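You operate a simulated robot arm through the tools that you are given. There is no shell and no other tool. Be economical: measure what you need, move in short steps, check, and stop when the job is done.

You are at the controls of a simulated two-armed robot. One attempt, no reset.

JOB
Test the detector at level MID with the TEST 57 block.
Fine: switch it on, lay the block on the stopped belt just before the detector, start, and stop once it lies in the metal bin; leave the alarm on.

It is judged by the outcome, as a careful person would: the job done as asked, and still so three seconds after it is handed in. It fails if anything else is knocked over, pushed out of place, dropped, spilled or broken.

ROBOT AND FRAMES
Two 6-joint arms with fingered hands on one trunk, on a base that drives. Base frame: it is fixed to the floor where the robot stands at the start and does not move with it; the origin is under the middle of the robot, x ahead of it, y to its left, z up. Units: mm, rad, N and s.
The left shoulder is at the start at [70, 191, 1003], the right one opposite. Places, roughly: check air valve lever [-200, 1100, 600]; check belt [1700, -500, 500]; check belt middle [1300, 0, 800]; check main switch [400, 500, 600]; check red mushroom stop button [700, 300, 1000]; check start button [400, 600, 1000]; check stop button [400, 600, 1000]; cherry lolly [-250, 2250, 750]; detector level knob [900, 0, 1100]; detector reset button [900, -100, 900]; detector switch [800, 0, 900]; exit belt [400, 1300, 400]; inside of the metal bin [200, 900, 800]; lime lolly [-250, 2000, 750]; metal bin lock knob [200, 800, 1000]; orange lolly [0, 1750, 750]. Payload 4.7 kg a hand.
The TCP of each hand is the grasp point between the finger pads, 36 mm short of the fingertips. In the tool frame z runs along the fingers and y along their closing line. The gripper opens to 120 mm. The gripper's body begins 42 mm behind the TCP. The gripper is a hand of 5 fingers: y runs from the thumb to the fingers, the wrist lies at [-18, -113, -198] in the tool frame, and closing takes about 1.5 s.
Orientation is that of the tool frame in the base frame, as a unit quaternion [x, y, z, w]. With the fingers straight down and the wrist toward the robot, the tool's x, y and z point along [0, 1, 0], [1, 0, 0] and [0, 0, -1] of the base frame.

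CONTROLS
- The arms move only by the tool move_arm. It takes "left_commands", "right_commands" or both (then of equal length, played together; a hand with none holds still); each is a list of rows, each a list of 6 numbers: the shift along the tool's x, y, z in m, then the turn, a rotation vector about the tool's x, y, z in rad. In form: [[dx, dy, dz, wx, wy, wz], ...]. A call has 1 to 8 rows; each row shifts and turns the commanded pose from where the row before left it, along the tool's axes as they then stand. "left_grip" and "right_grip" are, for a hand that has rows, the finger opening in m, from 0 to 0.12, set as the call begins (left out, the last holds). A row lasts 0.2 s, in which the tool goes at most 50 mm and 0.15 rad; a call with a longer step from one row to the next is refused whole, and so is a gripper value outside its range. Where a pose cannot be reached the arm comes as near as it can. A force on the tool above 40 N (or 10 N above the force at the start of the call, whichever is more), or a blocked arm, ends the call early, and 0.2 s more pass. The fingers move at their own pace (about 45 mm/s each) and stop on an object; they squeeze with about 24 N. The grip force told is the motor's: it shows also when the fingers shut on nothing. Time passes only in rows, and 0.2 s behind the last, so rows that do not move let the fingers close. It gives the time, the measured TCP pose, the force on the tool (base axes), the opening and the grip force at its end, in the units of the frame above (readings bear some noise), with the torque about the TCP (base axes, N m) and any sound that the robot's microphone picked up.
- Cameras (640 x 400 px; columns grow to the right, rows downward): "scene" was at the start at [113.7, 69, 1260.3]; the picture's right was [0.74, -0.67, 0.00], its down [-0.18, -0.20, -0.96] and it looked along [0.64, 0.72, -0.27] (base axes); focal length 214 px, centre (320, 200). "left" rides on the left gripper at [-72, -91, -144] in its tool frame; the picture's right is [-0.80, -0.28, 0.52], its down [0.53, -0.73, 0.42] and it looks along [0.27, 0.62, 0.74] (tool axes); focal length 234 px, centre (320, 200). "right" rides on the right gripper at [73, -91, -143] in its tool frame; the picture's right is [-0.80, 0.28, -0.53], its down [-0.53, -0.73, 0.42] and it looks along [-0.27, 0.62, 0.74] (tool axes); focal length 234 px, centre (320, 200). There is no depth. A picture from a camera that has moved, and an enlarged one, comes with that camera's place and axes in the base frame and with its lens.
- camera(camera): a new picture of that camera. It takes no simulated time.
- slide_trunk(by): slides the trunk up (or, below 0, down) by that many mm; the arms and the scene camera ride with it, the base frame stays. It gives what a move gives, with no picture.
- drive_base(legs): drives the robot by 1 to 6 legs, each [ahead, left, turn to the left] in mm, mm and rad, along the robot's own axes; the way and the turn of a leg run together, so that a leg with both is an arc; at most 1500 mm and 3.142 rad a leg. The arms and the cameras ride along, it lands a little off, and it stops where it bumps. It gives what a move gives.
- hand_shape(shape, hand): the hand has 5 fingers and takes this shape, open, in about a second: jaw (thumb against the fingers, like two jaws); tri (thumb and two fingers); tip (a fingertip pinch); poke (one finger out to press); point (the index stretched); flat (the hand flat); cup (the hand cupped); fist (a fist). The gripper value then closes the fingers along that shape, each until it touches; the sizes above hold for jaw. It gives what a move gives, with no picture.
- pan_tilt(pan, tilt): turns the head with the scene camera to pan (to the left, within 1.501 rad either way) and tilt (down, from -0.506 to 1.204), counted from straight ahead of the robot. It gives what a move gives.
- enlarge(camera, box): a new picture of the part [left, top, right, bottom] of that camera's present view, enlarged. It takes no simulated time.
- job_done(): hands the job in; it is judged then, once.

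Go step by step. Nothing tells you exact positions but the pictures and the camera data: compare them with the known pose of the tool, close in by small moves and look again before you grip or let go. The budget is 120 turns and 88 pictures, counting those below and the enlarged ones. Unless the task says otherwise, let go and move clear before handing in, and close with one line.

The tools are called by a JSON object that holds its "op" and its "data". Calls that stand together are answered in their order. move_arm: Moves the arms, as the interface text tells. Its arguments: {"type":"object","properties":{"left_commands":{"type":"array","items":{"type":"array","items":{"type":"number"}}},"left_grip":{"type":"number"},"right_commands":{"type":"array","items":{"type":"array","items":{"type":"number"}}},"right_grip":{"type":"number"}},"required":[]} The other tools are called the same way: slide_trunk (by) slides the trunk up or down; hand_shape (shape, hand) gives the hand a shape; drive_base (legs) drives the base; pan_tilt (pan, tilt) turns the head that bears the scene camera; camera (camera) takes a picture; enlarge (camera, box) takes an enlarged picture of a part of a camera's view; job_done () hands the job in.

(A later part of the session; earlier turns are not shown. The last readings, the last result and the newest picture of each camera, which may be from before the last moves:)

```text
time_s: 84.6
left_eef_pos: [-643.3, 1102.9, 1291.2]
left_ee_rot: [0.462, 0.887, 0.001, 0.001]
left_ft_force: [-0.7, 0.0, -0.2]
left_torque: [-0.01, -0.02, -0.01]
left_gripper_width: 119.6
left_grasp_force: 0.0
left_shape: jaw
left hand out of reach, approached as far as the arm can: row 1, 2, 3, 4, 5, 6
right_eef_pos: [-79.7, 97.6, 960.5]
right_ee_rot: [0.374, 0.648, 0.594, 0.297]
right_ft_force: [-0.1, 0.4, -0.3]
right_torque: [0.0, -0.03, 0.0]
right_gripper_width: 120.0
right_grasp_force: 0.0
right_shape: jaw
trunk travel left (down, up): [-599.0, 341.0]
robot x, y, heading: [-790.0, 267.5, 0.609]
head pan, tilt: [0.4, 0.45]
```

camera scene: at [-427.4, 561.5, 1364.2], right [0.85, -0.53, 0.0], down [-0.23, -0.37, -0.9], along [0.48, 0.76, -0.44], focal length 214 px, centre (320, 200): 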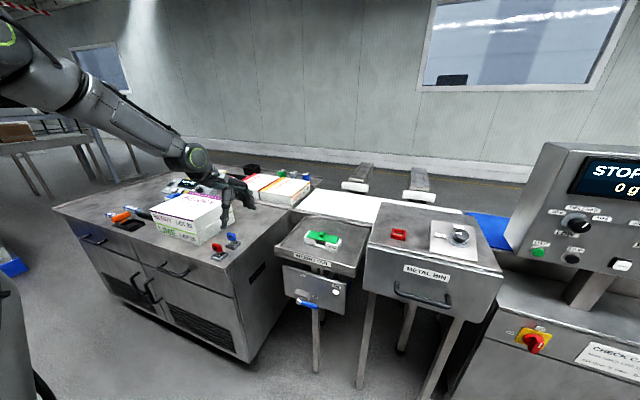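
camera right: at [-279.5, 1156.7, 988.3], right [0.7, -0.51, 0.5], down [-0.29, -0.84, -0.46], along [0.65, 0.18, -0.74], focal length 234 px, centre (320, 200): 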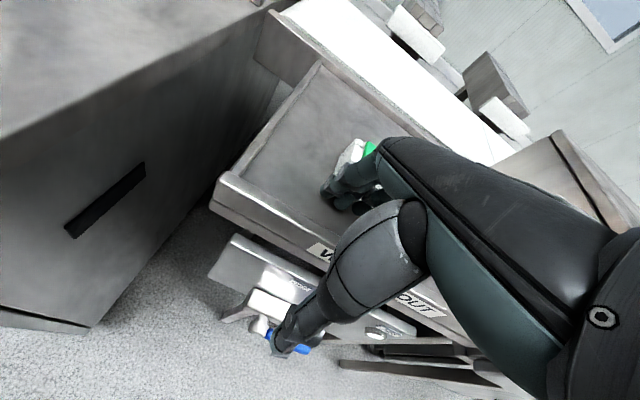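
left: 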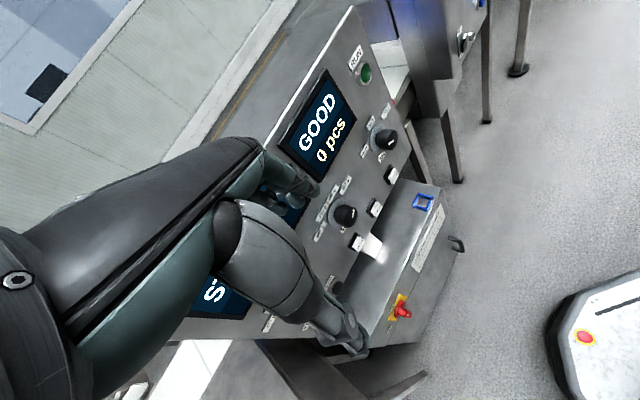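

Testing sideways (inward) motion at this height.

{"op": "move_arm", "data": {"left_commands": [[-0.045, 0, 0, 0, 0, 0], [-0.045, 0, 0, 0, 0, 0], [-0.045, 0, 0, 0, 0, 0], [-0.045, 0, 0, 0, 0, 0], [-0.045, 0, 0, 0, 0, 0], [-0.045, 0, 0, 0, 0, 0]]}}

{"op": "pan_tilt", "data": {"pan": 0.75, "tilt": 0.1}}

{"op": "camera", "data": {"camera": "scene"}}

```text
time_s: 86.0
left_eef_pos: [-623.8, 888.6, 1246.3]
left_ee_rot: [0.461, 0.887, 0.002, -0.001]
left_ft_force: [0.4, 0.6, -0.7]
left_torque: [0.0, 0.07, -0.01]
left_gripper_width: 120.0
left_grasp_force: 0.0
left_shape: jaw
left hand out of reach, approached as far as the arm can: row 1, 2, 3, 4, 5, 6
right_eef_pos: [-81.0, 95.6, 960.3]
right_ee_rot: [0.374, 0.647, 0.594, 0.296]
right_ft_force: [0.0, -0.4, -0.3]
right_torque: [0.01, -0.02, 0.01]
right_gripper_width: 120.2
right_grasp_force: 0.2
right_shape: jaw
trunk travel left (down, up): [-599.0, 341.0]
robot x, y, heading: [-789.6, 266.0, 0.613]
head pan, tilt: [0.4, 0.45]
```

```text
time_s: 86.8
left_eef_pos: [-624.3, 889.7, 1246.1]
left_ee_rot: [0.461, 0.887, 0.001, 0.001]
left_ft_force: [0.3, 0.9, 0.2]
left_torque: [0.0, -0.01, 0.02]
left_gripper_width: 120.0
left_grasp_force: 0.1
left_shape: jaw
right_eef_pos: [-81.5, 94.9, 959.1]
right_ee_rot: [0.373, 0.647, 0.594, 0.297]
right_ft_force: [-0.2, -0.4, -0.3]
right_torque: [0.0, 0.03, -0.02]
right_gripper_width: 119.9
right_grasp_force: 0.1
right_shape: jaw
trunk travel left (down, up): [-599.0, 341.0]
robot x, y, heading: [-787.7, 263.9, 0.614]
head pan, tilt: [0.75, 0.099]
```

```text
32 pictures are left
camera scene: at [-730.6, 383.1, 1396.7], right [0.98, -0.21, 0.0], down [-0.02, -0.1, -0.99], along [0.21, 0.97, -0.1], focal length 214 px, centre (320, 200)
```

scene: 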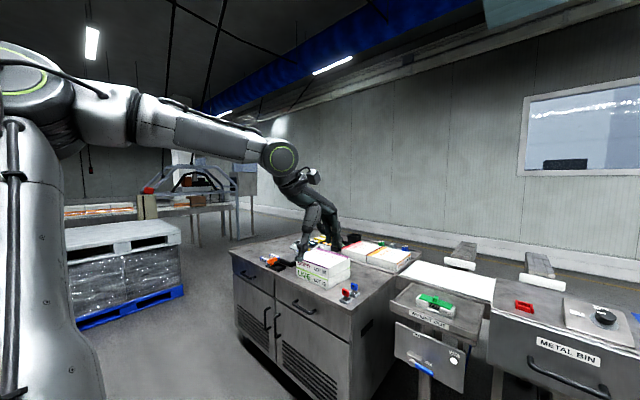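

The left arm can't come inboard, while the right arm's limit is only inboard: with the block 20° to the robot's right it should work. I'll station accordingly, a bit back at first.

{"op": "drive_base", "data": {"legs": [[0, 610, 0], [184, 0, 0]]}}

{"op": "move_arm", "data": {"right_commands": [[0.024, 0.01, 0.032, 0, 0, 0], [0.024, 0.01, 0.032, 0, 0, 0], [0.024, 0.01, 0.032, 0, 0, 0], [0.024, 0.01, 0.032, 0, 0, 0], [0.024, 0.01, 0.032, 0, 0, 0], [0.024, 0.01, 0.032, 0, 0, 0], [0.024, 0.01, 0.032, 0, 0, 0]]}}

{"op": "move_arm", "data": {"right_commands": [[0, 0, 0, 0.14, 0, 0], [0, 0, 0, 0.14, 0, 0], [0, 0, 0, 0.14, 0, 0], [0, 0, 0, 0.14, 0, 0], [0, 0, 0, 0.14, 0, 0], [0, 0, 0, 0.14, 0, 0], [0, 0, 0, 0.14, 0, 0]]}}

```text
time_s: 91.4
left_eef_pos: [-820.3, 1493.5, 1246.0]
left_ee_rot: [0.461, 0.887, 0.001, 0.001]
left_ft_force: [0.7, -0.1, 0.9]
left_torque: [0.02, -0.01, 0.0]
left_gripper_width: 119.7
left_grasp_force: 0.1
left_shape: jaw
right_eef_pos: [-279.3, 697.7, 958.8]
right_ee_rot: [0.373, 0.648, 0.594, 0.296]
right_ft_force: [0.0, -0.5, 0.9]
right_torque: [-0.03, 0.0, 0.01]
right_gripper_width: 120.1
right_grasp_force: 0.1
right_shape: jaw
trunk travel left (down, up): [-599.0, 341.0]
robot x, y, heading: [-988.3, 867.2, 0.61]
head pan, tilt: [0.75, 0.099]
```

```text
time_s: 93.0
left_eef_pos: [-820.2, 1494.5, 1244.4]
left_ee_rot: [0.462, 0.887, 0.0, 0.001]
left_ft_force: [0.8, 0.0, 0.9]
left_torque: [0.02, -0.02, -0.05]
left_gripper_width: 119.7
left_grasp_force: 0.1
left_shape: jaw
right_eef_pos: [-175.8, 965.7, 1013.8]
right_ee_rot: [0.374, 0.648, 0.594, 0.297]
right_ft_force: [-0.5, 0.8, -0.3]
right_torque: [0.02, 0.03, 0.0]
right_gripper_width: 120.1
right_grasp_force: 0.0
right_shape: jaw
trunk travel left (down, up): [-599.0, 341.0]
robot x, y, heading: [-989.1, 871.4, 0.609]
head pan, tilt: [0.75, 0.099]
```

```text
time_s: 94.6
left_eef_pos: [-821.1, 1492.7, 1246.6]
left_ee_rot: [0.461, 0.887, 0.0, 0.001]
left_ft_force: [0.4, -0.4, 0.0]
left_torque: [-0.01, 0.01, 0.0]
left_gripper_width: 119.8
left_grasp_force: 0.1
left_shape: jaw
right_eef_pos: [-176.1, 964.4, 1012.3]
right_ee_rot: [0.403, 0.704, 0.525, 0.258]
right_ft_force: [0.0, -0.9, -0.5]
right_torque: [0.0, 0.03, 0.03]
right_gripper_width: 120.0
right_grasp_force: 0.0
right_shape: jaw
right hand out of reach, approached as far as the arm can: row 2, 3, 4, 5, 6, 7
trunk travel left (down, up): [-599.0, 341.0]
robot x, y, heading: [-993.1, 871.8, 0.61]
head pan, tilt: [0.75, 0.099]
```

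The forearm rises too steeply to fold the hand down. I'll raise the trunk so the arm reaches downward, lower the hand, then rotate.

{"op": "slide_trunk", "data": {"by": 220}}

{"op": "move_arm", "data": {"right_commands": [[0, -0.035, 0.017, 0, 0, 0], [0, -0.035, 0.017, 0, 0, 0], [0, -0.035, 0.017, 0, 0, 0], [0, -0.035, 0.017, 0, 0, 0], [0, 0, 0, 0.14, 0, 0], [0, 0, 0, 0.14, 0, 0], [0, 0, 0, 0.14, 0, 0], [0, 0, 0, 0.14, 0, 0]]}}

{"op": "pan_tilt", "data": {"pan": -0.1, "tilt": 0.6}}

{"op": "camera", "data": {"camera": "scene"}}

```text
time_s: 96.9
left_eef_pos: [-820.2, 1493.5, 1465.4]
left_ee_rot: [0.46, 0.888, 0.001, 0.0]
left_ft_force: [-0.2, 0.4, 0.9]
left_torque: [-0.02, -0.03, 0.03]
left_gripper_width: 119.8
left_grasp_force: 0.0
left_shape: jaw
right_eef_pos: [-176.8, 964.4, 1231.1]
right_ee_rot: [0.403, 0.705, 0.525, 0.257]
right_ft_force: [-0.5, -0.6, 0.0]
right_torque: [-0.02, 0.0, 0.01]
right_gripper_width: 120.0
right_grasp_force: 0.1
right_shape: jaw
trunk travel left (down, up): [-819.0, 121.0]
robot x, y, heading: [-990.6, 870.6, 0.607]
head pan, tilt: [0.75, 0.099]
```

```text
time_s: 98.7
left_eef_pos: [-820.3, 1494.2, 1465.8]
left_ee_rot: [0.462, 0.887, 0.001, 0.001]
left_ft_force: [0.1, -0.3, 0.5]
left_torque: [-0.02, 0.01, 0.02]
left_gripper_width: 119.7
left_grasp_force: 0.1
left_shape: jaw
right_eef_pos: [-164.1, 994.2, 1045.6]
right_ee_rot: [0.471, 0.75, 0.413, 0.212]
right_ft_force: [-0.3, -0.7, -0.1]
right_torque: [0.03, -0.01, 0.03]
right_gripper_width: 119.8
right_grasp_force: 0.1
right_shape: jaw
right hand out of reach, approached as far as the arm can: row 5, 6, 7, 8
trunk travel left (down, up): [-819.0, 121.0]
robot x, y, heading: [-991.8, 869.3, 0.61]
head pan, tilt: [0.75, 0.099]
```

```text
time_s: 99.9
left_eef_pos: [-820.9, 1494.8, 1465.5]
left_ee_rot: [0.461, 0.888, 0.0, 0.0]
left_ft_force: [-0.8, 0.8, 0.5]
left_torque: [-0.03, 0.03, 0.01]
left_gripper_width: 119.9
left_grasp_force: 0.0
left_shape: jaw
right_eef_pos: [-164.0, 994.5, 1046.1]
right_ee_rot: [0.471, 0.75, 0.414, 0.212]
right_ft_force: [-0.5, 0.7, -0.9]
right_torque: [0.0, 0.0, 0.01]
right_gripper_width: 120.4
right_grasp_force: 0.1
right_shape: jaw
trunk travel left (down, up): [-819.0, 121.0]
robot x, y, heading: [-988.4, 864.3, 0.614]
head pan, tilt: [-0.099, 0.6]
```

```text
31 pictures are left
camera scene: at [-870.9, 940.2, 1570.6], right [0.49, -0.87, 0.0], down [-0.49, -0.28, -0.83], along [0.72, 0.4, -0.56], focal length 214 px, centre (320, 200)
```

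scene: 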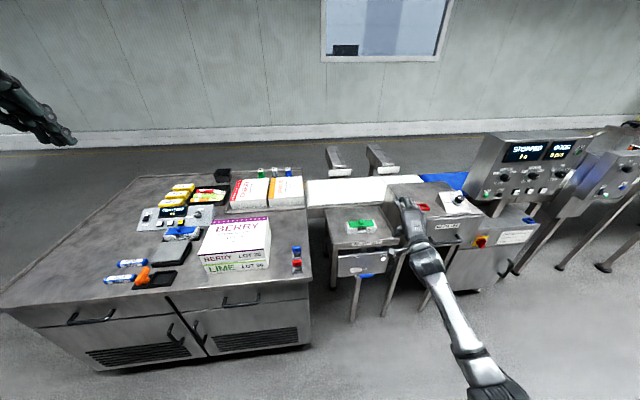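

Insight: the left arm does hold the tool vertical further out to its left, so I can use that pose and let base and trunk do the positioning. I'll put the left hand there and tuck the right one.

{"op": "move_arm", "data": {"right_commands": [[0, 0, 0, -0.145, 0, 0], [0, 0, 0, -0.145, 0, 0], [0, 0, 0, -0.145, 0, 0], [0, 0, 0, -0.145, 0, 0], [-0.03, 0, -0.035, 0, 0, 0], [-0.03, 0, -0.035, 0, 0, 0], [-0.03, 0, -0.035, 0, 0, 0], [-0.03, 0, -0.035, 0, 0, 0]], "left_commands": [[0.023, 0.0165, 0.019, 0, 0, 0], [0.023, 0.0165, 0.019, 0, 0, 0], [0.023, 0.0165, 0.019, 0, 0, 0], [0.023, 0.0165, 0.019, 0, 0, 0], [0.023, 0.0165, 0.019, 0, 0, 0], [0.023, 0.0165, 0.019, 0, 0, 0], [0.023, 0.0165, 0.019, 0, 0, 0], [0.023, 0.0165, 0.019, 0, 0, 0]]}}

{"op": "move_arm", "data": {"right_commands": [[-0.025, 0, -0.035, 0, 0, 0], [-0.025, 0, -0.035, 0, 0, 0], [-0.025, 0, -0.035, 0, 0, 0], [-0.025, 0, -0.035, 0, 0, 0], [0, 0, -0.035, 0, 0, 0]]}}

```text
time_s: 101.7
left_eef_pos: [-822.1, 1717.6, 1314.8]
left_ee_rot: [0.46, 0.888, 0.002, -0.001]
left_ft_force: [-0.2, -0.1, -0.5]
left_torque: [0.0, -0.04, -0.02]
left_gripper_width: 119.6
left_grasp_force: 0.0
left_shape: jaw
left hand out of reach, approached as far as the arm can: row 8
right_eef_pos: [-229.0, 822.2, 1040.7]
right_ee_rot: [0.389, 0.601, 0.612, 0.336]
right_ft_force: [0.2, 0.1, 0.3]
right_torque: [0.0, 0.01, 0.03]
right_gripper_width: 119.7
right_grasp_force: 0.0
right_shape: jaw
trunk travel left (down, up): [-819.0, 121.0]
robot x, y, heading: [-987.0, 870.0, 0.612]
head pan, tilt: [-0.099, 0.6]
```

```text
time_s: 102.9
left_eef_pos: [-823.0, 1716.8, 1315.4]
left_ee_rot: [0.461, 0.888, 0.004, 0.0]
left_ft_force: [-0.9, 0.4, 0.5]
left_torque: [0.0, -0.04, -0.01]
left_gripper_width: 119.8
left_grasp_force: 0.1
left_shape: jaw
right_eef_pos: [-339.6, 650.9, 1040.0]
right_ee_rot: [0.389, 0.601, 0.612, 0.336]
right_ft_force: [-0.4, 0.2, 0.0]
right_torque: [-0.02, 0.01, -0.02]
right_gripper_width: 119.8
right_grasp_force: 0.1
right_shape: jaw
trunk travel left (down, up): [-819.0, 121.0]
robot x, y, heading: [-988.8, 869.6, 0.613]
head pan, tilt: [-0.099, 0.6]
```

Left hand is now vertical at (622 ahead, 598 left) of the robot. Drive so it hangs above the block.

{"op": "drive_base", "data": {"legs": [[0, -903, 0], [354, 0, 0]]}}

{"op": "camera", "data": {"camera": "left"}}

```text
time_s: 109.5
left_eef_pos: [-6.8, 1170.8, 1315.0]
left_ee_rot: [0.466, 0.885, 0.002, 0.0]
left_ft_force: [-0.4, -0.8, 0.2]
left_torque: [0.01, -0.01, -0.01]
left_gripper_width: 119.8
left_grasp_force: 0.0
left_shape: jaw
right_eef_pos: [461.3, 98.4, 1039.5]
right_ee_rot: [0.394, 0.598, 0.61, 0.34]
right_ft_force: [-0.2, 0.3, -0.8]
right_torque: [-0.03, 0.02, 0.03]
right_gripper_width: 119.6
right_grasp_force: 0.1
right_shape: jaw
trunk travel left (down, up): [-819.0, 121.0]
robot x, y, heading: [-184.3, 327.8, 0.599]
head pan, tilt: [-0.099, 0.6]
```

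```text
30 pictures are left
camera left: at [-41.5, 1059.2, 1458.6], right [0.23, -0.82, -0.53], down [-0.9, 0.03, -0.43], along [0.36, 0.57, -0.73], focal length 234 px, centre (320, 200)
```

left: 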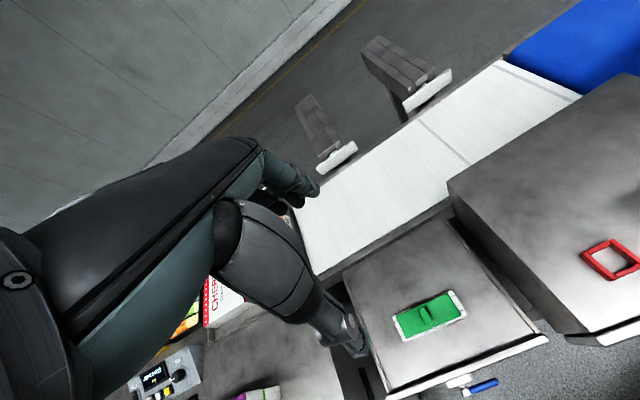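

The block is in view, nearly below the hand. I'll lower the trunk partway and measure again more closely.

{"op": "slide_trunk", "data": {"by": -300}}

{"op": "camera", "data": {"camera": "left"}}

{"op": "pan_tilt", "data": {"pan": 0.6, "tilt": 0.4}}

{"op": "camera", "data": {"camera": "scene"}}

```text
time_s: 112.5
left_eef_pos: [-6.1, 1171.5, 1014.0]
left_ee_rot: [0.466, 0.885, 0.002, -0.001]
left_ft_force: [0.2, -0.1, 0.0]
left_torque: [0.01, 0.03, 0.0]
left_gripper_width: 119.7
left_grasp_force: 0.1
left_shape: jaw
right_eef_pos: [463.4, 99.7, 740.0]
right_ee_rot: [0.394, 0.598, 0.609, 0.34]
right_ft_force: [-0.3, 0.4, -0.2]
right_torque: [-0.03, 0.01, -0.01]
right_gripper_width: 119.9
right_grasp_force: 0.1
right_shape: jaw
trunk travel left (down, up): [-519.0, 421.0]
robot x, y, heading: [-184.2, 325.4, 0.599]
head pan, tilt: [-0.099, 0.6]
```

```text
29 pictures are left
camera left: at [-40.7, 1059.9, 1158.1], right [0.23, -0.82, -0.53], down [-0.9, 0.03, -0.43], along [0.36, 0.57, -0.73], focal length 234 px, centre (320, 200)
```

left: 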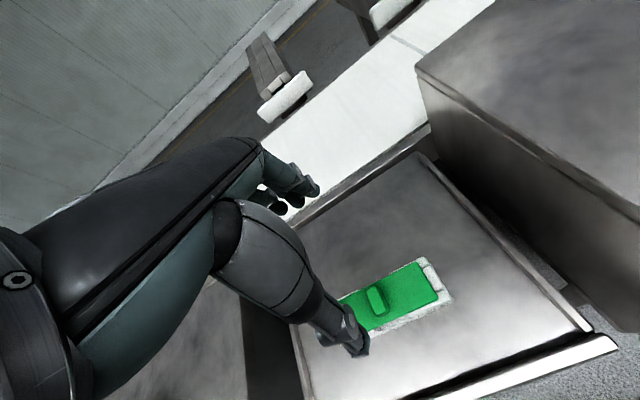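

```text
time_s: 113.6
left_eef_pos: [-7.2, 1171.9, 1015.1]
left_ee_rot: [0.466, 0.885, 0.003, -0.001]
left_ft_force: [-0.3, 1.3, -0.3]
left_torque: [-0.02, 0.01, 0.01]
left_gripper_width: 119.7
left_grasp_force: 0.2
left_shape: jaw
right_eef_pos: [463.2, 98.6, 740.4]
right_ee_rot: [0.394, 0.598, 0.609, 0.34]
right_ft_force: [-0.2, 0.7, -0.1]
right_torque: [-0.02, -0.01, 0.01]
right_gripper_width: 119.7
right_grasp_force: 0.0
right_shape: jaw
trunk travel left (down, up): [-519.0, 421.0]
robot x, y, heading: [-187.5, 326.1, 0.601]
head pan, tilt: [0.6, 0.4]
```

```text
28 pictures are left
camera scene: at [-110.2, 438.7, 1288.8], right [0.93, -0.36, 0.0], down [-0.14, -0.36, -0.92], along [0.34, 0.86, -0.39], focal length 214 px, centre (320, 200)
```

scene: 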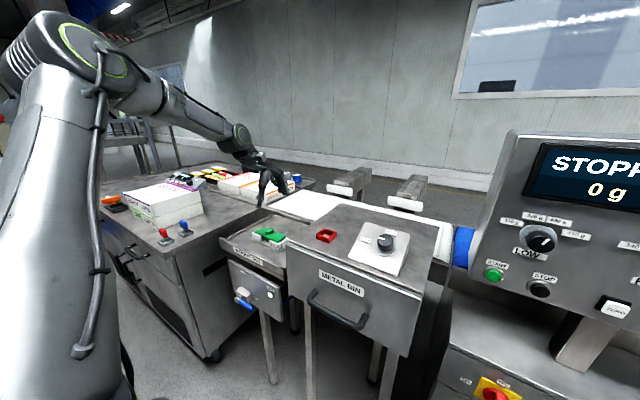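

Per the hand camera the block's centre is about (-35, 1176), so shift the hand 19 mm left and 21 mm back, then check.

{"op": "move_arm", "data": {"left_commands": [[0.0095, -0.0105, 0, 0, 0, 0], [0.0095, -0.0105, 0, 0, 0, 0], [0, 0, 0, 0, 0, 0]]}}

{"op": "slide_trunk", "data": {"by": -85}}

{"op": "camera", "data": {"camera": "left"}}

{"op": "enlarge", "data": {"camera": "scene", "box": [210, 150, 330, 270]}}

```text
time_s: 114.4
left_eef_pos: [-33.6, 1175.5, 1015.1]
left_ee_rot: [0.465, 0.885, 0.001, -0.001]
left_ft_force: [-0.3, 0.3, -0.7]
left_torque: [-0.01, 0.02, 0.0]
left_gripper_width: 119.9
left_grasp_force: 0.1
left_shape: jaw
right_eef_pos: [462.7, 100.7, 739.4]
right_ee_rot: [0.394, 0.599, 0.609, 0.34]
right_ft_force: [0.5, -1.2, -0.6]
right_torque: [0.02, -0.01, 0.0]
right_gripper_width: 119.7
right_grasp_force: 0.1
right_shape: jaw
trunk travel left (down, up): [-519.0, 421.0]
robot x, y, heading: [-186.1, 326.3, 0.596]
head pan, tilt: [0.6, 0.4]
```

```text
time_s: 115.6
left_eef_pos: [-36.2, 1175.1, 930.8]
left_ee_rot: [0.466, 0.885, 0.002, -0.001]
left_ft_force: [-0.5, 0.4, 1.3]
left_torque: [0.02, -0.03, -0.03]
left_gripper_width: 120.0
left_grasp_force: 0.1
left_shape: jaw
right_eef_pos: [462.2, 100.8, 654.7]
right_ee_rot: [0.393, 0.599, 0.61, 0.34]
right_ft_force: [0.5, -0.4, 0.1]
right_torque: [-0.01, -0.01, 0.0]
right_gripper_width: 119.8
right_grasp_force: 0.1
right_shape: jaw
trunk travel left (down, up): [-434.0, 506.0]
robot x, y, heading: [-186.8, 328.7, 0.601]
head pan, tilt: [0.6, 0.4]
```

```text
27 pictures are left
camera left: at [-68.7, 1063.8, 1073.7], right [0.23, -0.82, -0.53], down [-0.9, 0.03, -0.43], along [0.36, 0.57, -0.73], focal length 234 px, centre (320, 200)
```

left: 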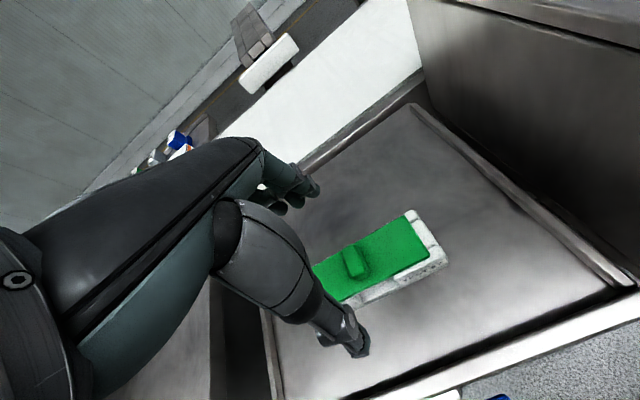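

```text
3.33 times, centred on (270, 210) of scene
camera zoom: at [-110.4, 438.6, 1203.9], right [0.93, -0.36, 0.0], down [-0.14, -0.36, -0.92], along [0.33, 0.86, -0.39], focal length 715 px, centre (487, 167)
```

zoom: 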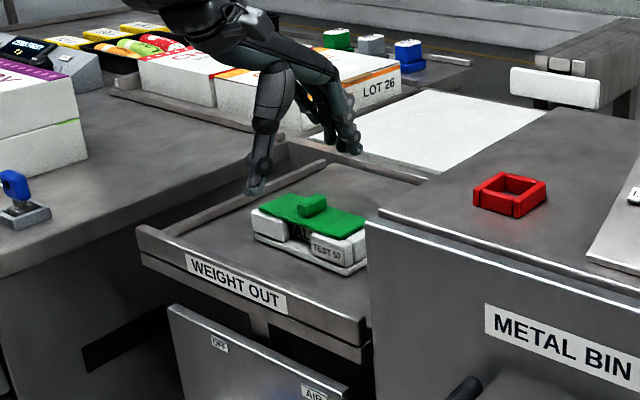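

Shift 9 mm forward and lower most of the way, then look again.

{"op": "move_arm", "data": {"left_commands": [[0.001, 0.009, 0, 0, 0, 0], [0, 0, 0, 0, 0, 0]]}}

{"op": "slide_trunk", "data": {"by": -68}}

{"op": "camera", "data": {"camera": "left"}}

{"op": "enlarge", "data": {"camera": "scene", "box": [210, 120, 330, 240]}}

```text
time_s: 116.2
left_eef_pos: [-27.5, 1180.2, 929.2]
left_ee_rot: [0.465, 0.885, 0.002, 0.0]
left_ft_force: [0.2, 0.1, -0.2]
left_torque: [0.01, -0.01, 0.01]
left_gripper_width: 119.9
left_grasp_force: 0.1
left_shape: jaw
right_eef_pos: [463.3, 100.0, 654.1]
right_ee_rot: [0.393, 0.599, 0.609, 0.34]
right_ft_force: [-0.1, -0.1, -0.4]
right_torque: [0.0, 0.02, 0.01]
right_gripper_width: 119.9
right_grasp_force: 0.1
right_shape: jaw
trunk travel left (down, up): [-434.0, 506.0]
robot x, y, heading: [-186.5, 326.0, 0.596]
head pan, tilt: [0.6, 0.4]
```

```text
time_s: 117.3
left_eef_pos: [-27.4, 1181.3, 863.2]
left_ee_rot: [0.466, 0.885, 0.003, -0.001]
left_ft_force: [0.5, 0.0, -0.1]
left_torque: [0.0, 0.02, -0.01]
left_gripper_width: 119.7
left_grasp_force: 0.0
left_shape: jaw
right_eef_pos: [462.1, 100.1, 586.5]
right_ee_rot: [0.393, 0.599, 0.609, 0.34]
right_ft_force: [-0.5, 0.3, 1.4]
right_torque: [-0.03, 0.0, 0.0]
right_gripper_width: 120.0
right_grasp_force: 0.1
right_shape: jaw
trunk travel left (down, up): [-366.0, 574.0]
robot x, y, heading: [-189.0, 326.1, 0.597]
head pan, tilt: [0.6, 0.4]
```

```text
25 pictures are left
camera left: at [-61.8, 1069.6, 1005.7], right [0.23, -0.82, -0.53], down [-0.9, 0.03, -0.43], along [0.36, 0.57, -0.73], focal length 234 px, centre (320, 200)
```

left: 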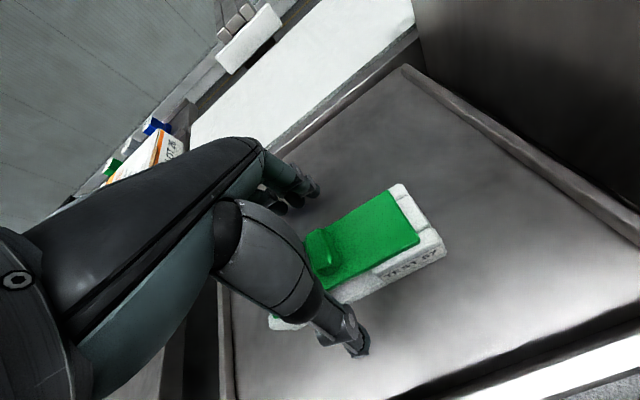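

```text
3.33 times, centred on (270, 180) of scene
camera zoom: at [-110.4, 438.6, 1135.9], right [0.93, -0.36, 0.0], down [-0.14, -0.36, -0.92], along [0.33, 0.86, -0.39], focal length 715 px, centre (487, 267)
```

zoom: 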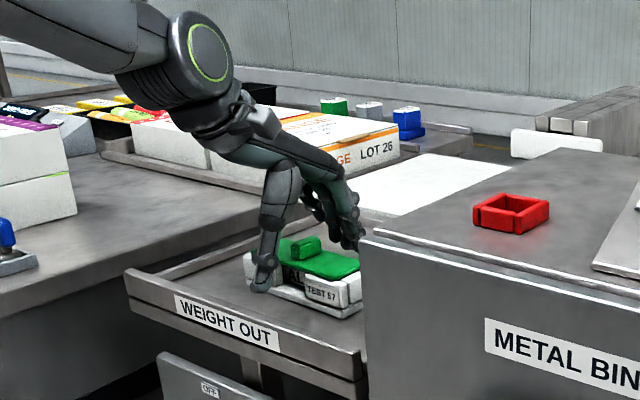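

Aligned with the handle. Lower another 16 mm under force watch and close.

{"op": "move_arm", "data": {"left_commands": [[0, 0, 0.008, 0, 0, 0], [0, 0, 0.008, 0, 0, 0], [0, 0, 0, 0, 0, 0]]}}

{"op": "move_arm", "data": {"left_commands": [[0, 0, 0, 0, 0, 0], [0, 0, 0, 0, 0, 0], [0, 0, 0, 0, 0, 0], [0, 0, 0, 0, 0, 0], [0, 0, 0, 0, 0, 0], [0, 0, 0, 0, 0, 0], [0, 0, 0, 0, 0, 0]], "left_grip": 0.0}}

{"op": "camera", "data": {"camera": "left"}}

{"op": "enlarge", "data": {"camera": "scene", "box": [210, 120, 330, 240]}}

```text
time_s: 118.1
left_eef_pos: [-28.0, 1180.4, 845.6]
left_ee_rot: [0.465, 0.885, 0.002, 0.0]
left_ft_force: [0.7, 0.2, -0.5]
left_torque: [0.02, -0.01, 0.01]
left_gripper_width: 119.7
left_grasp_force: 0.1
left_shape: jaw
right_eef_pos: [463.1, 100.8, 587.3]
right_ee_rot: [0.394, 0.598, 0.609, 0.34]
right_ft_force: [0.0, 0.1, -0.1]
right_torque: [0.04, -0.01, 0.0]
right_gripper_width: 119.9
right_grasp_force: 0.1
right_shape: jaw
trunk travel left (down, up): [-366.0, 574.0]
robot x, y, heading: [-182.9, 327.2, 0.602]
head pan, tilt: [0.6, 0.4]
```

```text
time_s: 119.7
left_eef_pos: [-27.4, 1181.5, 845.1]
left_ee_rot: [0.466, 0.885, 0.002, 0.0]
left_ft_force: [0.7, 0.7, 3.0]
left_torque: [-0.17, 0.13, -0.1]
left_gripper_width: 49.4
left_grasp_force: 24.4
left_shape: jaw
right_eef_pos: [462.9, 99.6, 585.6]
right_ee_rot: [0.395, 0.598, 0.609, 0.341]
right_ft_force: [-0.2, -0.3, -1.2]
right_torque: [0.0, -0.02, -0.01]
right_gripper_width: 119.9
right_grasp_force: 0.0
right_shape: jaw
trunk travel left (down, up): [-366.0, 574.0]
robot x, y, heading: [-188.1, 324.2, 0.597]
head pan, tilt: [0.6, 0.4]
```

```text
23 pictures are left
camera left: at [-61.8, 1069.8, 989.6], right [0.23, -0.82, -0.53], down [-0.9, 0.03, -0.43], along [0.36, 0.57, -0.73], focal length 234 px, centre (320, 200)
```

left: 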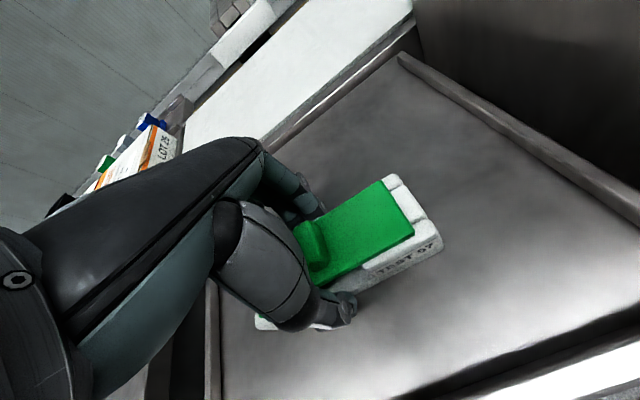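

```text
3.33 times, centred on (270, 180) of scene
camera zoom: at [-110.3, 438.5, 1135.9], right [0.93, -0.36, 0.0], down [-0.14, -0.36, -0.92], along [0.33, 0.86, -0.39], focal length 715 px, centre (487, 267)
```

zoom: 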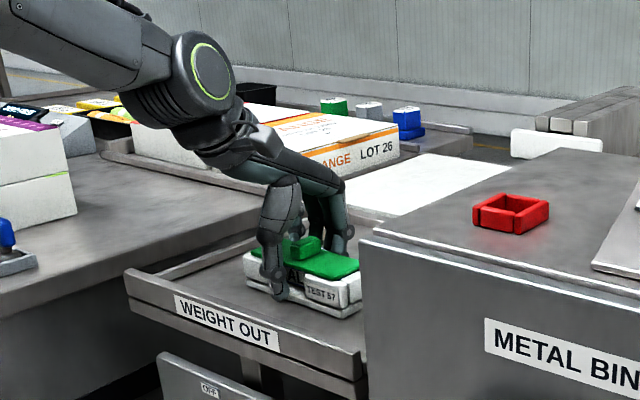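

Block gripped at 49 mm. Lift with the trunk and check.

{"op": "slide_trunk", "data": {"by": 60}}

{"op": "slide_trunk", "data": {"by": 280}}

{"op": "camera", "data": {"camera": "left"}}

```text
time_s: 120.7
left_eef_pos: [-27.4, 1182.3, 903.9]
left_ee_rot: [0.465, 0.885, 0.001, -0.001]
left_ft_force: [-0.1, 0.6, -4.9]
left_torque: [0.07, 0.01, 0.0]
left_gripper_width: 42.1
left_grasp_force: 24.1
left_shape: jaw
right_eef_pos: [463.1, 100.3, 646.2]
right_ee_rot: [0.394, 0.599, 0.609, 0.34]
right_ft_force: [0.6, -0.4, 0.9]
right_torque: [0.01, 0.01, 0.0]
right_gripper_width: 119.7
right_grasp_force: 0.0
right_shape: jaw
trunk travel left (down, up): [-426.0, 514.0]
robot x, y, heading: [-185.7, 322.2, 0.598]
head pan, tilt: [0.6, 0.4]
```

```text
time_s: 123.5
left_eef_pos: [-28.5, 1182.3, 1185.0]
left_ee_rot: [0.466, 0.885, 0.002, -0.001]
left_ft_force: [-1.3, -0.5, -4.3]
left_torque: [0.05, 0.01, -0.01]
left_gripper_width: 42.1
left_grasp_force: 23.9
left_shape: jaw
right_eef_pos: [461.8, 100.5, 926.5]
right_ee_rot: [0.393, 0.599, 0.609, 0.341]
right_ft_force: [0.9, -0.2, -0.4]
right_torque: [0.02, -0.02, 0.01]
right_gripper_width: 119.9
right_grasp_force: 0.1
right_shape: jaw
trunk travel left (down, up): [-706.0, 234.0]
robot x, y, heading: [-183.7, 324.7, 0.599]
head pan, tilt: [0.6, 0.4]
```

```text
21 pictures are left
camera left: at [-61.7, 1070.6, 1328.6], right [0.22, -0.82, -0.53], down [-0.9, 0.03, -0.42], along [0.36, 0.57, -0.74], focal length 234 px, centre (320, 200)
```

left: 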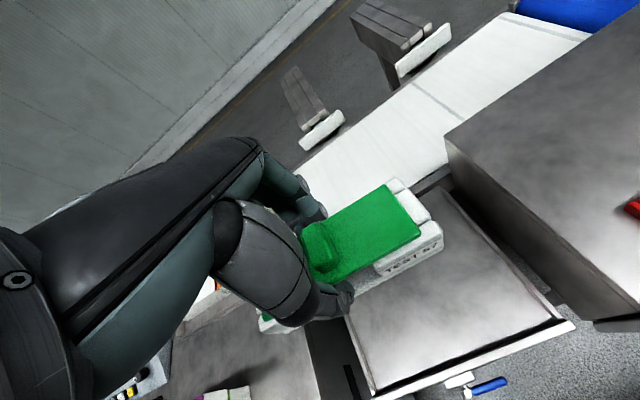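

Block is held firmly. I'll back off and travel right along the line at height, then turn for placing.

{"op": "drive_base", "data": {"legs": [[-250, 0, 0], [0, -1480, 0], [0, 0, -0.39]]}}

{"op": "move_arm", "data": {"left_commands": [[0, 0, 0, 0, 0, -0.1], [0, 0, 0, 0, 0, -0.1], [0, 0, 0, 0, 0, -0.1], [0, 0, 0, 0, 0, -0.1], [0, 0, 0, 0, 0, 0]]}}

{"op": "pan_tilt", "data": {"pan": 0.7, "tilt": 0.3}}

{"op": "camera", "data": {"camera": "scene"}}

```text
time_s: 133.5
left_eef_pos: [915.5, -307.1, 1186.1]
left_ee_rot: [0.629, 0.777, 0.002, 0.001]
left_ft_force: [0.7, 0.6, -4.8]
left_torque: [0.06, -0.06, -0.01]
left_gripper_width: 42.3
left_grasp_force: 23.1
left_shape: jaw
right_eef_pos: [955.5, -1494.6, 926.7]
right_ee_rot: [0.503, 0.51, 0.531, 0.453]
right_ft_force: [0.1, -0.1, 0.2]
right_torque: [-0.02, 0.0, 0.0]
right_gripper_width: 119.7
right_grasp_force: 0.1
right_shape: jaw
trunk travel left (down, up): [-706.0, 234.0]
robot x, y, heading: [442.7, -1042.2, 0.209]
head pan, tilt: [0.6, 0.4]
```

```text
time_s: 134.7
left_eef_pos: [914.6, -307.0, 1184.7]
left_ee_rot: [0.462, 0.887, 0.002, 0.0]
left_ft_force: [-0.1, 0.7, -4.9]
left_torque: [0.05, -0.01, 0.03]
left_gripper_width: 42.3
left_grasp_force: 23.6
left_shape: jaw
right_eef_pos: [955.7, -1494.1, 927.5]
right_ee_rot: [0.502, 0.511, 0.531, 0.453]
right_ft_force: [-0.7, 0.3, -0.1]
right_torque: [-0.01, 0.0, 0.01]
right_gripper_width: 120.0
right_grasp_force: 0.1
right_shape: jaw
trunk travel left (down, up): [-706.0, 234.0]
robot x, y, heading: [441.1, -1034.6, 0.205]
head pan, tilt: [0.6, 0.4]
```

```text
time_s: 135.3
left_eef_pos: [915.2, -308.4, 1183.7]
left_ee_rot: [0.463, 0.886, 0.002, 0.0]
left_ft_force: [-0.3, 0.3, -4.6]
left_torque: [0.03, -0.01, -0.04]
left_gripper_width: 42.1
left_grasp_force: 23.8
left_shape: jaw
right_eef_pos: [955.6, -1493.5, 925.8]
right_ee_rot: [0.503, 0.51, 0.531, 0.453]
right_ft_force: [-0.3, -0.5, -0.6]
right_torque: [0.04, -0.01, -0.04]
right_gripper_width: 119.9
right_grasp_force: 0.0
right_shape: jaw
trunk travel left (down, up): [-706.0, 234.0]
robot x, y, heading: [440.6, -1038.6, 0.207]
head pan, tilt: [0.7, 0.3]
```

```text
20 pictures are left
camera scene: at [549.6, -955.0, 1485.0], right [0.79, -0.62, 0.0], down [-0.18, -0.23, -0.95], along [0.59, 0.75, -0.3], focal length 214 px, centre (320, 200)
```

scene: 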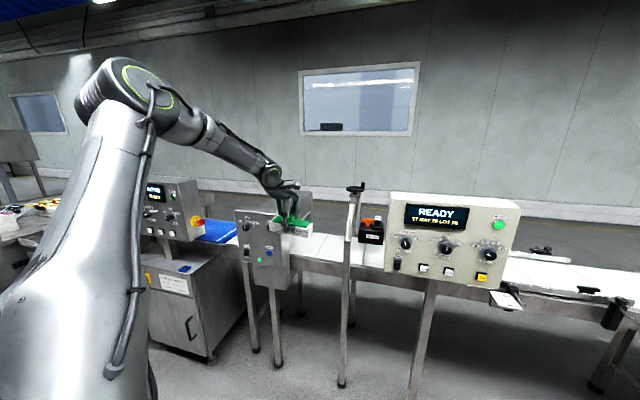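

The yaw worked cleanly. Zoom on the gap between detector and coder bracket.

{"op": "enlarge", "data": {"camera": "scene", "box": [230, 165, 400, 295]}}

{"op": "camera", "data": {"camera": "left"}}

```text
3.08 times, centred on (315, 230) of scene
camera zoom: at [549.6, -955.0, 1485.0], right [0.79, -0.62, 0.0], down [-0.18, -0.23, -0.95], along [0.59, 0.75, -0.3], focal length 660 px, centre (335, 108)
```

zoom: 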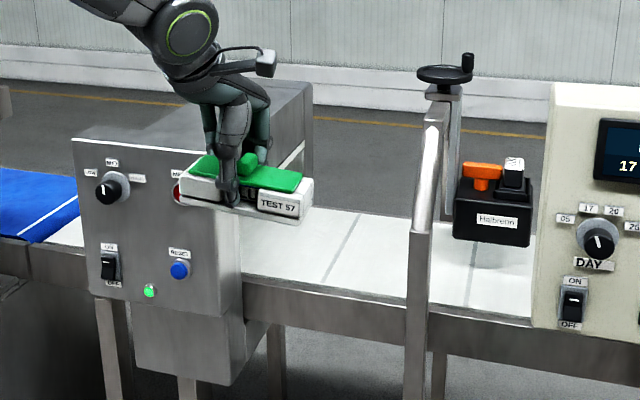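

```text
18 pictures are left
camera left: at [882.0, -418.9, 1328.6], right [0.23, -0.82, -0.53], down [-0.9, 0.02, -0.43], along [0.36, 0.58, -0.73], focal length 234 px, centre (320, 200)
```

left: 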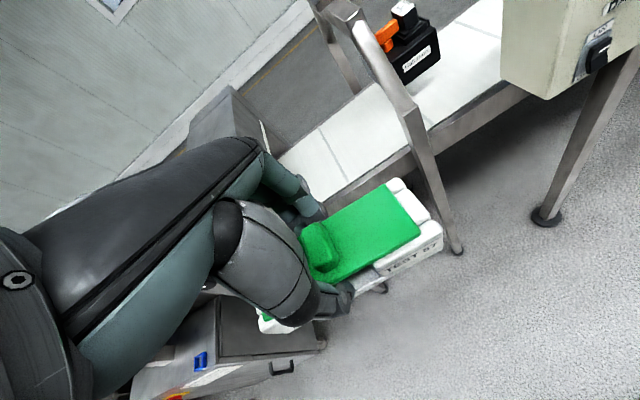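

The gap spans roughly l −680 to −944 along the line, with the belt at z≈805 and its middle around n≈1043. I'll drive straight in so the block hangs over (1305, −46).

{"op": "drive_base", "data": {"legs": [[435, 176, 0]]}}

{"op": "camera", "data": {"camera": "left"}}

{"op": "camera", "data": {"camera": "scene"}}

```text
time_s: 138.2
left_eef_pos: [1303.4, -41.3, 1185.4]
left_ee_rot: [0.461, 0.887, 0.002, 0.0]
left_ft_force: [0.5, 0.2, -3.8]
left_torque: [0.05, -0.02, 0.03]
left_gripper_width: 42.2
left_grasp_force: 23.8
left_shape: jaw
right_eef_pos: [1348.6, -1227.1, 927.1]
right_ee_rot: [0.502, 0.511, 0.532, 0.452]
right_ft_force: [-0.4, -0.2, 0.0]
right_torque: [-0.01, -0.03, 0.03]
right_gripper_width: 119.7
right_grasp_force: 0.0
right_shape: jaw
trunk travel left (down, up): [-706.0, 234.0]
robot x, y, heading: [834.8, -776.2, 0.219]
head pan, tilt: [0.7, 0.3]
```

```text
17 pictures are left
camera left: at [1270.8, -153.2, 1328.9], right [0.24, -0.82, -0.53], down [-0.9, 0.01, -0.43], along [0.36, 0.58, -0.73], focal length 234 px, centre (320, 200)
```

left: 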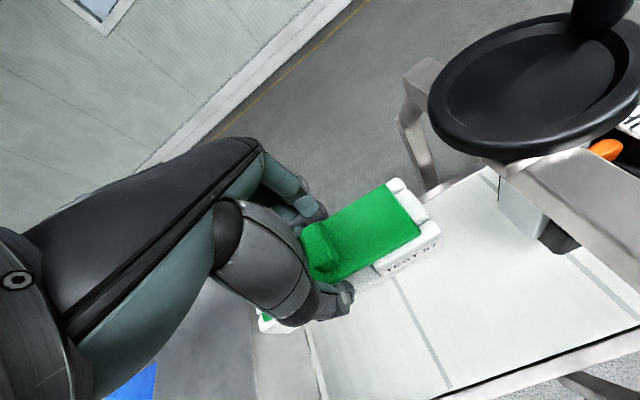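

```text
16 pictures are left
camera scene: at [940.2, -690.4, 1485.1], right [0.79, -0.61, 0.0], down [-0.18, -0.23, -0.96], along [0.59, 0.75, -0.3], focal length 214 px, centre (320, 200)
```

scene: 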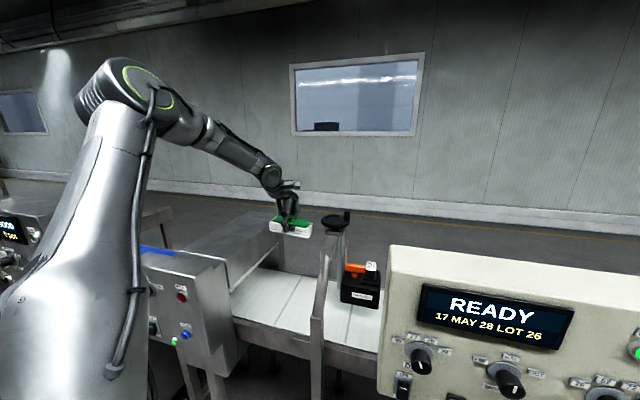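

The block is about 178 mm long and the slot between detector and bracket is tight, so I need a closer look before lowering.

{"op": "enlarge", "data": {"camera": "scene", "box": [190, 200, 400, 350]}}

```text
2.67 times, centred on (295, 275) of scene
camera zoom: at [940.2, -690.4, 1485.1], right [0.79, -0.61, 0.0], down [-0.18, -0.23, -0.96], along [0.59, 0.75, -0.3], focal length 572 px, centre (387, 0)
```

zoom: 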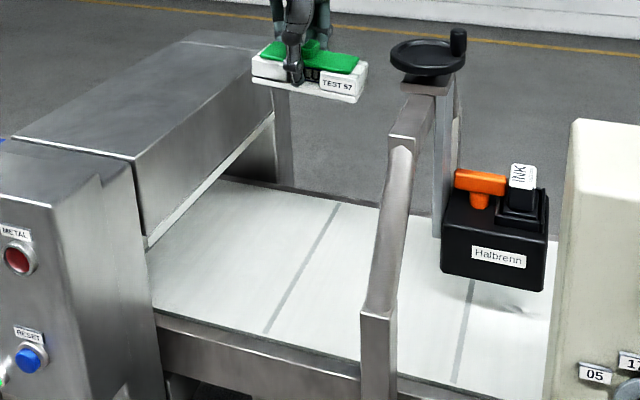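

From this angle the clear slot is about l −665 to −915, so the block fits centred at −795. A small base nudge, then lower to just above the belt.

{"op": "drive_base", "data": {"legs": [[19, -7, 0]]}}

{"op": "slide_trunk", "data": {"by": -200}}

{"op": "enlarge", "data": {"camera": "scene", "box": [170, 130, 420, 310]}}

{"op": "camera", "data": {"camera": "left"}}

```text
time_s: 139.0
left_eef_pos: [1320.3, -43.6, 1185.7]
left_ee_rot: [0.46, 0.888, 0.002, 0.001]
left_ft_force: [-1.1, 0.6, -3.7]
left_torque: [0.04, -0.04, -0.01]
left_gripper_width: 41.9
left_grasp_force: 23.9
left_shape: jaw
right_eef_pos: [1367.1, -1230.0, 927.3]
right_ee_rot: [0.5, 0.512, 0.533, 0.452]
right_ft_force: [0.1, -0.3, 0.1]
right_torque: [0.02, 0.03, -0.03]
right_gripper_width: 120.2
right_grasp_force: 0.1
right_shape: jaw
trunk travel left (down, up): [-706.0, 234.0]
robot x, y, heading: [850.7, -776.5, 0.213]
head pan, tilt: [0.7, 0.3]
```

```text
time_s: 141.1
left_eef_pos: [1322.5, -43.3, 984.4]
left_ee_rot: [0.46, 0.888, 0.001, 0.0]
left_ft_force: [1.1, -0.4, -4.0]
left_torque: [0.06, 0.01, -0.01]
left_gripper_width: 42.1
left_grasp_force: 24.3
left_shape: jaw
right_eef_pos: [1368.2, -1230.2, 727.0]
right_ee_rot: [0.502, 0.511, 0.532, 0.452]
right_ft_force: [-0.2, -0.5, -0.2]
right_torque: [0.02, 0.0, -0.02]
right_gripper_width: 119.8
right_grasp_force: 0.1
right_shape: jaw
trunk travel left (down, up): [-506.0, 434.0]
robot x, y, heading: [853.5, -777.5, 0.215]
head pan, tilt: [0.7, 0.3]
```

```text
2.22 times, centred on (295, 220) of scene
camera zoom: at [959.7, -693.0, 1285.1], right [0.79, -0.61, 0.0], down [-0.18, -0.23, -0.96], along [0.59, 0.75, -0.3], focal length 477 px, centre (376, 156)
```

zoom: 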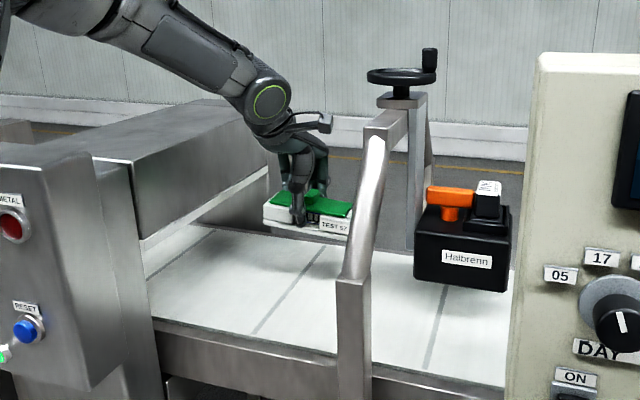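

```text
13 pictures are left
camera left: at [1289.8, -155.4, 1128.7], right [0.24, -0.82, -0.53], down [-0.9, 0.01, -0.43], along [0.36, 0.58, -0.74], focal length 234 px, centre (320, 200)
```

left: 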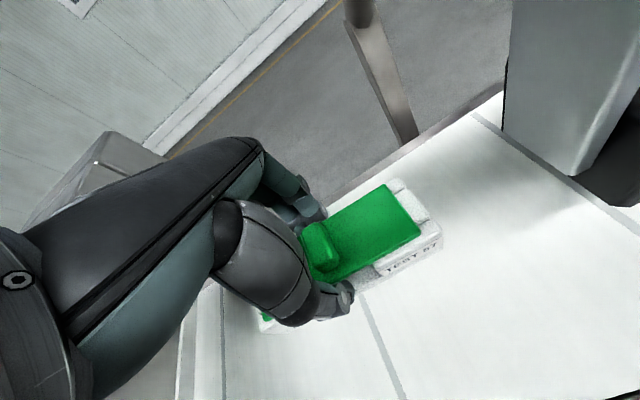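

Well placed: the block is clear on both sides over the belt. Lower further, then touch down with force watch.

{"op": "slide_trunk", "data": {"by": -115}}

{"op": "move_arm", "data": {"left_commands": [[0, 0, 0.006, 0, 0, 0], [0, 0, 0.004, 0, 0, 0], [0, 0, 0.004, 0, 0, 0], [0, 0, 0, 0, 0, 0]]}}

{"op": "enlarge", "data": {"camera": "scene", "box": [200, 100, 400, 250]}}

```text
time_s: 142.6
left_eef_pos: [1321.8, -42.1, 870.8]
left_ee_rot: [0.46, 0.888, 0.002, 0.001]
left_ft_force: [-0.8, 1.4, -3.0]
left_torque: [-0.05, -0.03, 0.01]
left_gripper_width: 42.2
left_grasp_force: 23.9
left_shape: jaw
right_eef_pos: [1368.1, -1230.8, 611.2]
right_ee_rot: [0.501, 0.512, 0.532, 0.452]
right_ft_force: [-0.4, -0.2, 1.1]
right_torque: [-0.02, 0.0, 0.03]
right_gripper_width: 120.1
right_grasp_force: 0.0
right_shape: jaw
trunk travel left (down, up): [-391.0, 549.0]
robot x, y, heading: [851.6, -779.9, 0.213]
head pan, tilt: [0.7, 0.3]
```

```text
time_s: 143.5
left_eef_pos: [1323.3, -43.6, 865.0]
left_ee_rot: [0.46, 0.888, 0.01, 0.004]
left_ft_force: [-3.3, 0.8, 21.1]
left_torque: [-0.68, 0.9, 0.1]
left_gripper_width: 42.6
left_grasp_force: 24.2
left_shape: jaw
right_eef_pos: [1365.8, -1231.9, 610.3]
right_ee_rot: [0.501, 0.511, 0.533, 0.451]
right_ft_force: [-0.6, -0.1, -0.8]
right_torque: [-0.02, 0.02, -0.03]
right_gripper_width: 119.7
right_grasp_force: 0.1
right_shape: jaw
trunk travel left (down, up): [-391.0, 549.0]
robot x, y, heading: [852.0, -778.6, 0.209]
head pan, tilt: [0.7, 0.3]
stopped in row 4 (left hand): the force on the tool passed its limit at 42 N (the readings are from after the stop); the commanded pose is now the measured one
```

```text
2.67 times, centred on (300, 175) of scene
camera zoom: at [957.1, -695.9, 1170.5], right [0.79, -0.61, 0.0], down [-0.18, -0.23, -0.96], along [0.59, 0.76, -0.29], focal length 572 px, centre (373, 267)
```

zoom: 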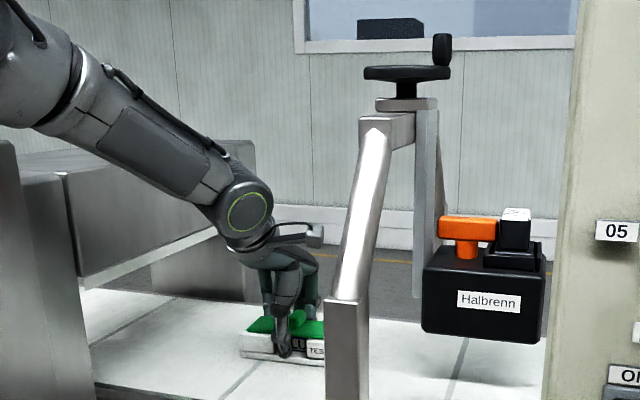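

The block stands on the belt. Open the hand and rise straight up.

{"op": "move_arm", "data": {"left_commands": [[0, 0, -0.001, 0, 0, 0], [0, 0, 0, 0, 0, 0], [0, 0, 0, 0, 0, 0], [0, 0, 0, 0, 0, 0], [0, 0, 0, 0, 0, 0], [0, 0, 0, 0, 0, 0], [0, 0, 0, 0, 0, 0]], "left_grip": 0.1}}

{"op": "slide_trunk", "data": {"by": 320}}

{"op": "camera", "data": {"camera": "scene"}}

```text
time_s: 145.1
left_eef_pos: [1323.9, -43.7, 865.7]
left_ee_rot: [0.46, 0.888, 0.009, 0.004]
left_ft_force: [10.6, 4.5, 36.5]
left_torque: [-0.63, 0.8, 0.1]
left_gripper_width: 87.6
left_grasp_force: 0.0
left_shape: jaw
right_eef_pos: [1366.5, -1231.9, 609.3]
right_ee_rot: [0.503, 0.51, 0.533, 0.451]
right_ft_force: [-0.7, -0.4, -0.9]
right_torque: [-0.03, 0.0, 0.01]
right_gripper_width: 120.0
right_grasp_force: 0.1
right_shape: jaw
trunk travel left (down, up): [-391.0, 549.0]
robot x, y, heading: [852.8, -775.2, 0.214]
head pan, tilt: [0.7, 0.3]
```

```text
time_s: 148.3
left_eef_pos: [1323.6, -42.3, 1180.7]
left_ee_rot: [0.46, 0.888, 0.005, 0.003]
left_ft_force: [0.5, 0.0, 0.7]
left_torque: [0.0, 0.02, -0.02]
left_gripper_width: 100.0
left_grasp_force: 0.1
left_shape: jaw
right_eef_pos: [1367.3, -1231.3, 931.2]
right_ee_rot: [0.502, 0.511, 0.532, 0.452]
right_ft_force: [0.7, 0.7, 0.6]
right_torque: [0.02, 0.01, -0.03]
right_gripper_width: 120.0
right_grasp_force: 0.0
right_shape: jaw
trunk travel left (down, up): [-711.0, 229.0]
robot x, y, heading: [848.3, -776.1, 0.209]
head pan, tilt: [0.7, 0.3]
```

```text
11 pictures are left
camera scene: at [959.4, -693.3, 1490.1], right [0.79, -0.61, 0.0], down [-0.18, -0.23, -0.96], along [0.59, 0.76, -0.3], focal length 214 px, centre (320, 200)
```

scene: 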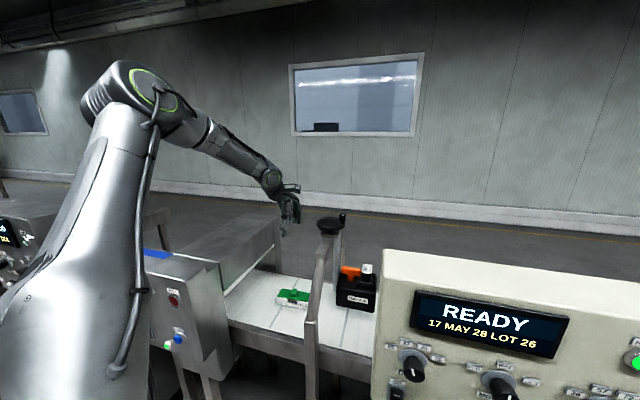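

The TEST 57 block lies on the belt just before the detector. Now I'll back out and drive to the check panel to press START (about 372, 637, 960).

{"op": "drive_base", "data": {"legs": [[-435, -176, 0], [0, 0, 0.39], [-172, 868, 0], [0, 868, 0]]}}

{"op": "hand_shape", "data": {"hand": "right", "shape": "poke"}}

{"op": "move_arm", "data": {"left_commands": [[0, 0, 0, 0, 0, 0.13], [0, 0, 0, 0, 0, 0.13], [0, 0, 0, 0, 0, 0.13], [0, -0.03, -0.03, 0, 0, 0], [0, -0.03, -0.03, 0, 0, 0], [0, -0.03, -0.03, 0, 0, 0], [0, -0.03, -0.03, 0, 0, 0], [0, 0, 0, 0, 0, 0]], "right_commands": [[0, 0, 0, 0, 0, 0], [0.024, 0, 0.035, 0, 0, 0], [0.024, 0, 0.035, 0, 0, 0], [0.024, 0, 0.035, 0, 0, 0], [0.024, 0, 0.035, 0, 0, 0], [0.024, 0, 0.035, 0, 0, 0], [0.024, 0, 0.035, 0, 0, 0], [0.024, 0, 0.035, 0, 0, 0]]}}

```text
time_s: 160.7
left_eef_pos: [-489.0, 1150.4, 1180.6]
left_ee_rot: [0.281, 0.96, 0.006, 0.002]
left_ft_force: [-0.6, 0.0, 0.5]
left_torque: [0.04, 0.01, 0.0]
left_gripper_width: 100.1
left_grasp_force: 0.1
left_shape: jaw
right_eef_pos: [-0.5, 67.4, 931.7]
right_ee_rot: [0.393, 0.599, 0.609, 0.341]
right_ft_force: [-0.1, -0.6, 0.5]
right_torque: [-0.02, 0.0, 0.01]
right_gripper_width: 119.8
right_grasp_force: 0.1
right_shape: jaw
trunk travel left (down, up): [-711.0, 229.0]
robot x, y, heading: [-648.4, 290.2, 0.6]
head pan, tilt: [0.7, 0.3]
```

```text
time_s: 161.6
left_eef_pos: [-487.9, 1151.1, 1181.2]
left_ee_rot: [0.28, 0.96, 0.006, 0.001]
left_ft_force: [-0.1, -0.1, -0.6]
left_torque: [0.01, 0.03, -0.02]
left_gripper_width: 99.8
left_grasp_force: 0.0
left_shape: jaw
right_eef_pos: [-0.6, 67.7, 931.7]
right_ee_rot: [0.395, 0.598, 0.609, 0.341]
right_ft_force: [-0.3, -0.6, 0.0]
right_torque: [-0.07, -0.02, 0.04]
right_gripper_width: 0.0
right_grasp_force: 0.1
right_shape: poke
trunk travel left (down, up): [-711.0, 229.0]
robot x, y, heading: [-648.9, 294.1, 0.602]
head pan, tilt: [0.7, 0.3]
```

```text
time_s: 163.4
left_eef_pos: [-549.8, 1095.2, 1284.0]
left_ee_rot: [0.462, 0.887, 0.004, 0.001]
left_ft_force: [0.5, 1.6, -0.2]
left_torque: [-0.08, -0.03, -0.02]
left_gripper_width: 99.7
left_grasp_force: 0.0
left_shape: jaw
left hand out of reach, approached as far as the arm can: row 6, 7
right_eef_pos: [139.9, 332.4, 936.9]
right_ee_rot: [0.394, 0.599, 0.608, 0.341]
right_ft_force: [-0.1, 0.0, 0.2]
right_torque: [0.0, -0.01, -0.04]
right_gripper_width: 0.0
right_grasp_force: 0.1
right_shape: poke
trunk travel left (down, up): [-711.0, 229.0]
robot x, y, heading: [-651.5, 295.9, 0.6]
head pan, tilt: [0.7, 0.3]
```

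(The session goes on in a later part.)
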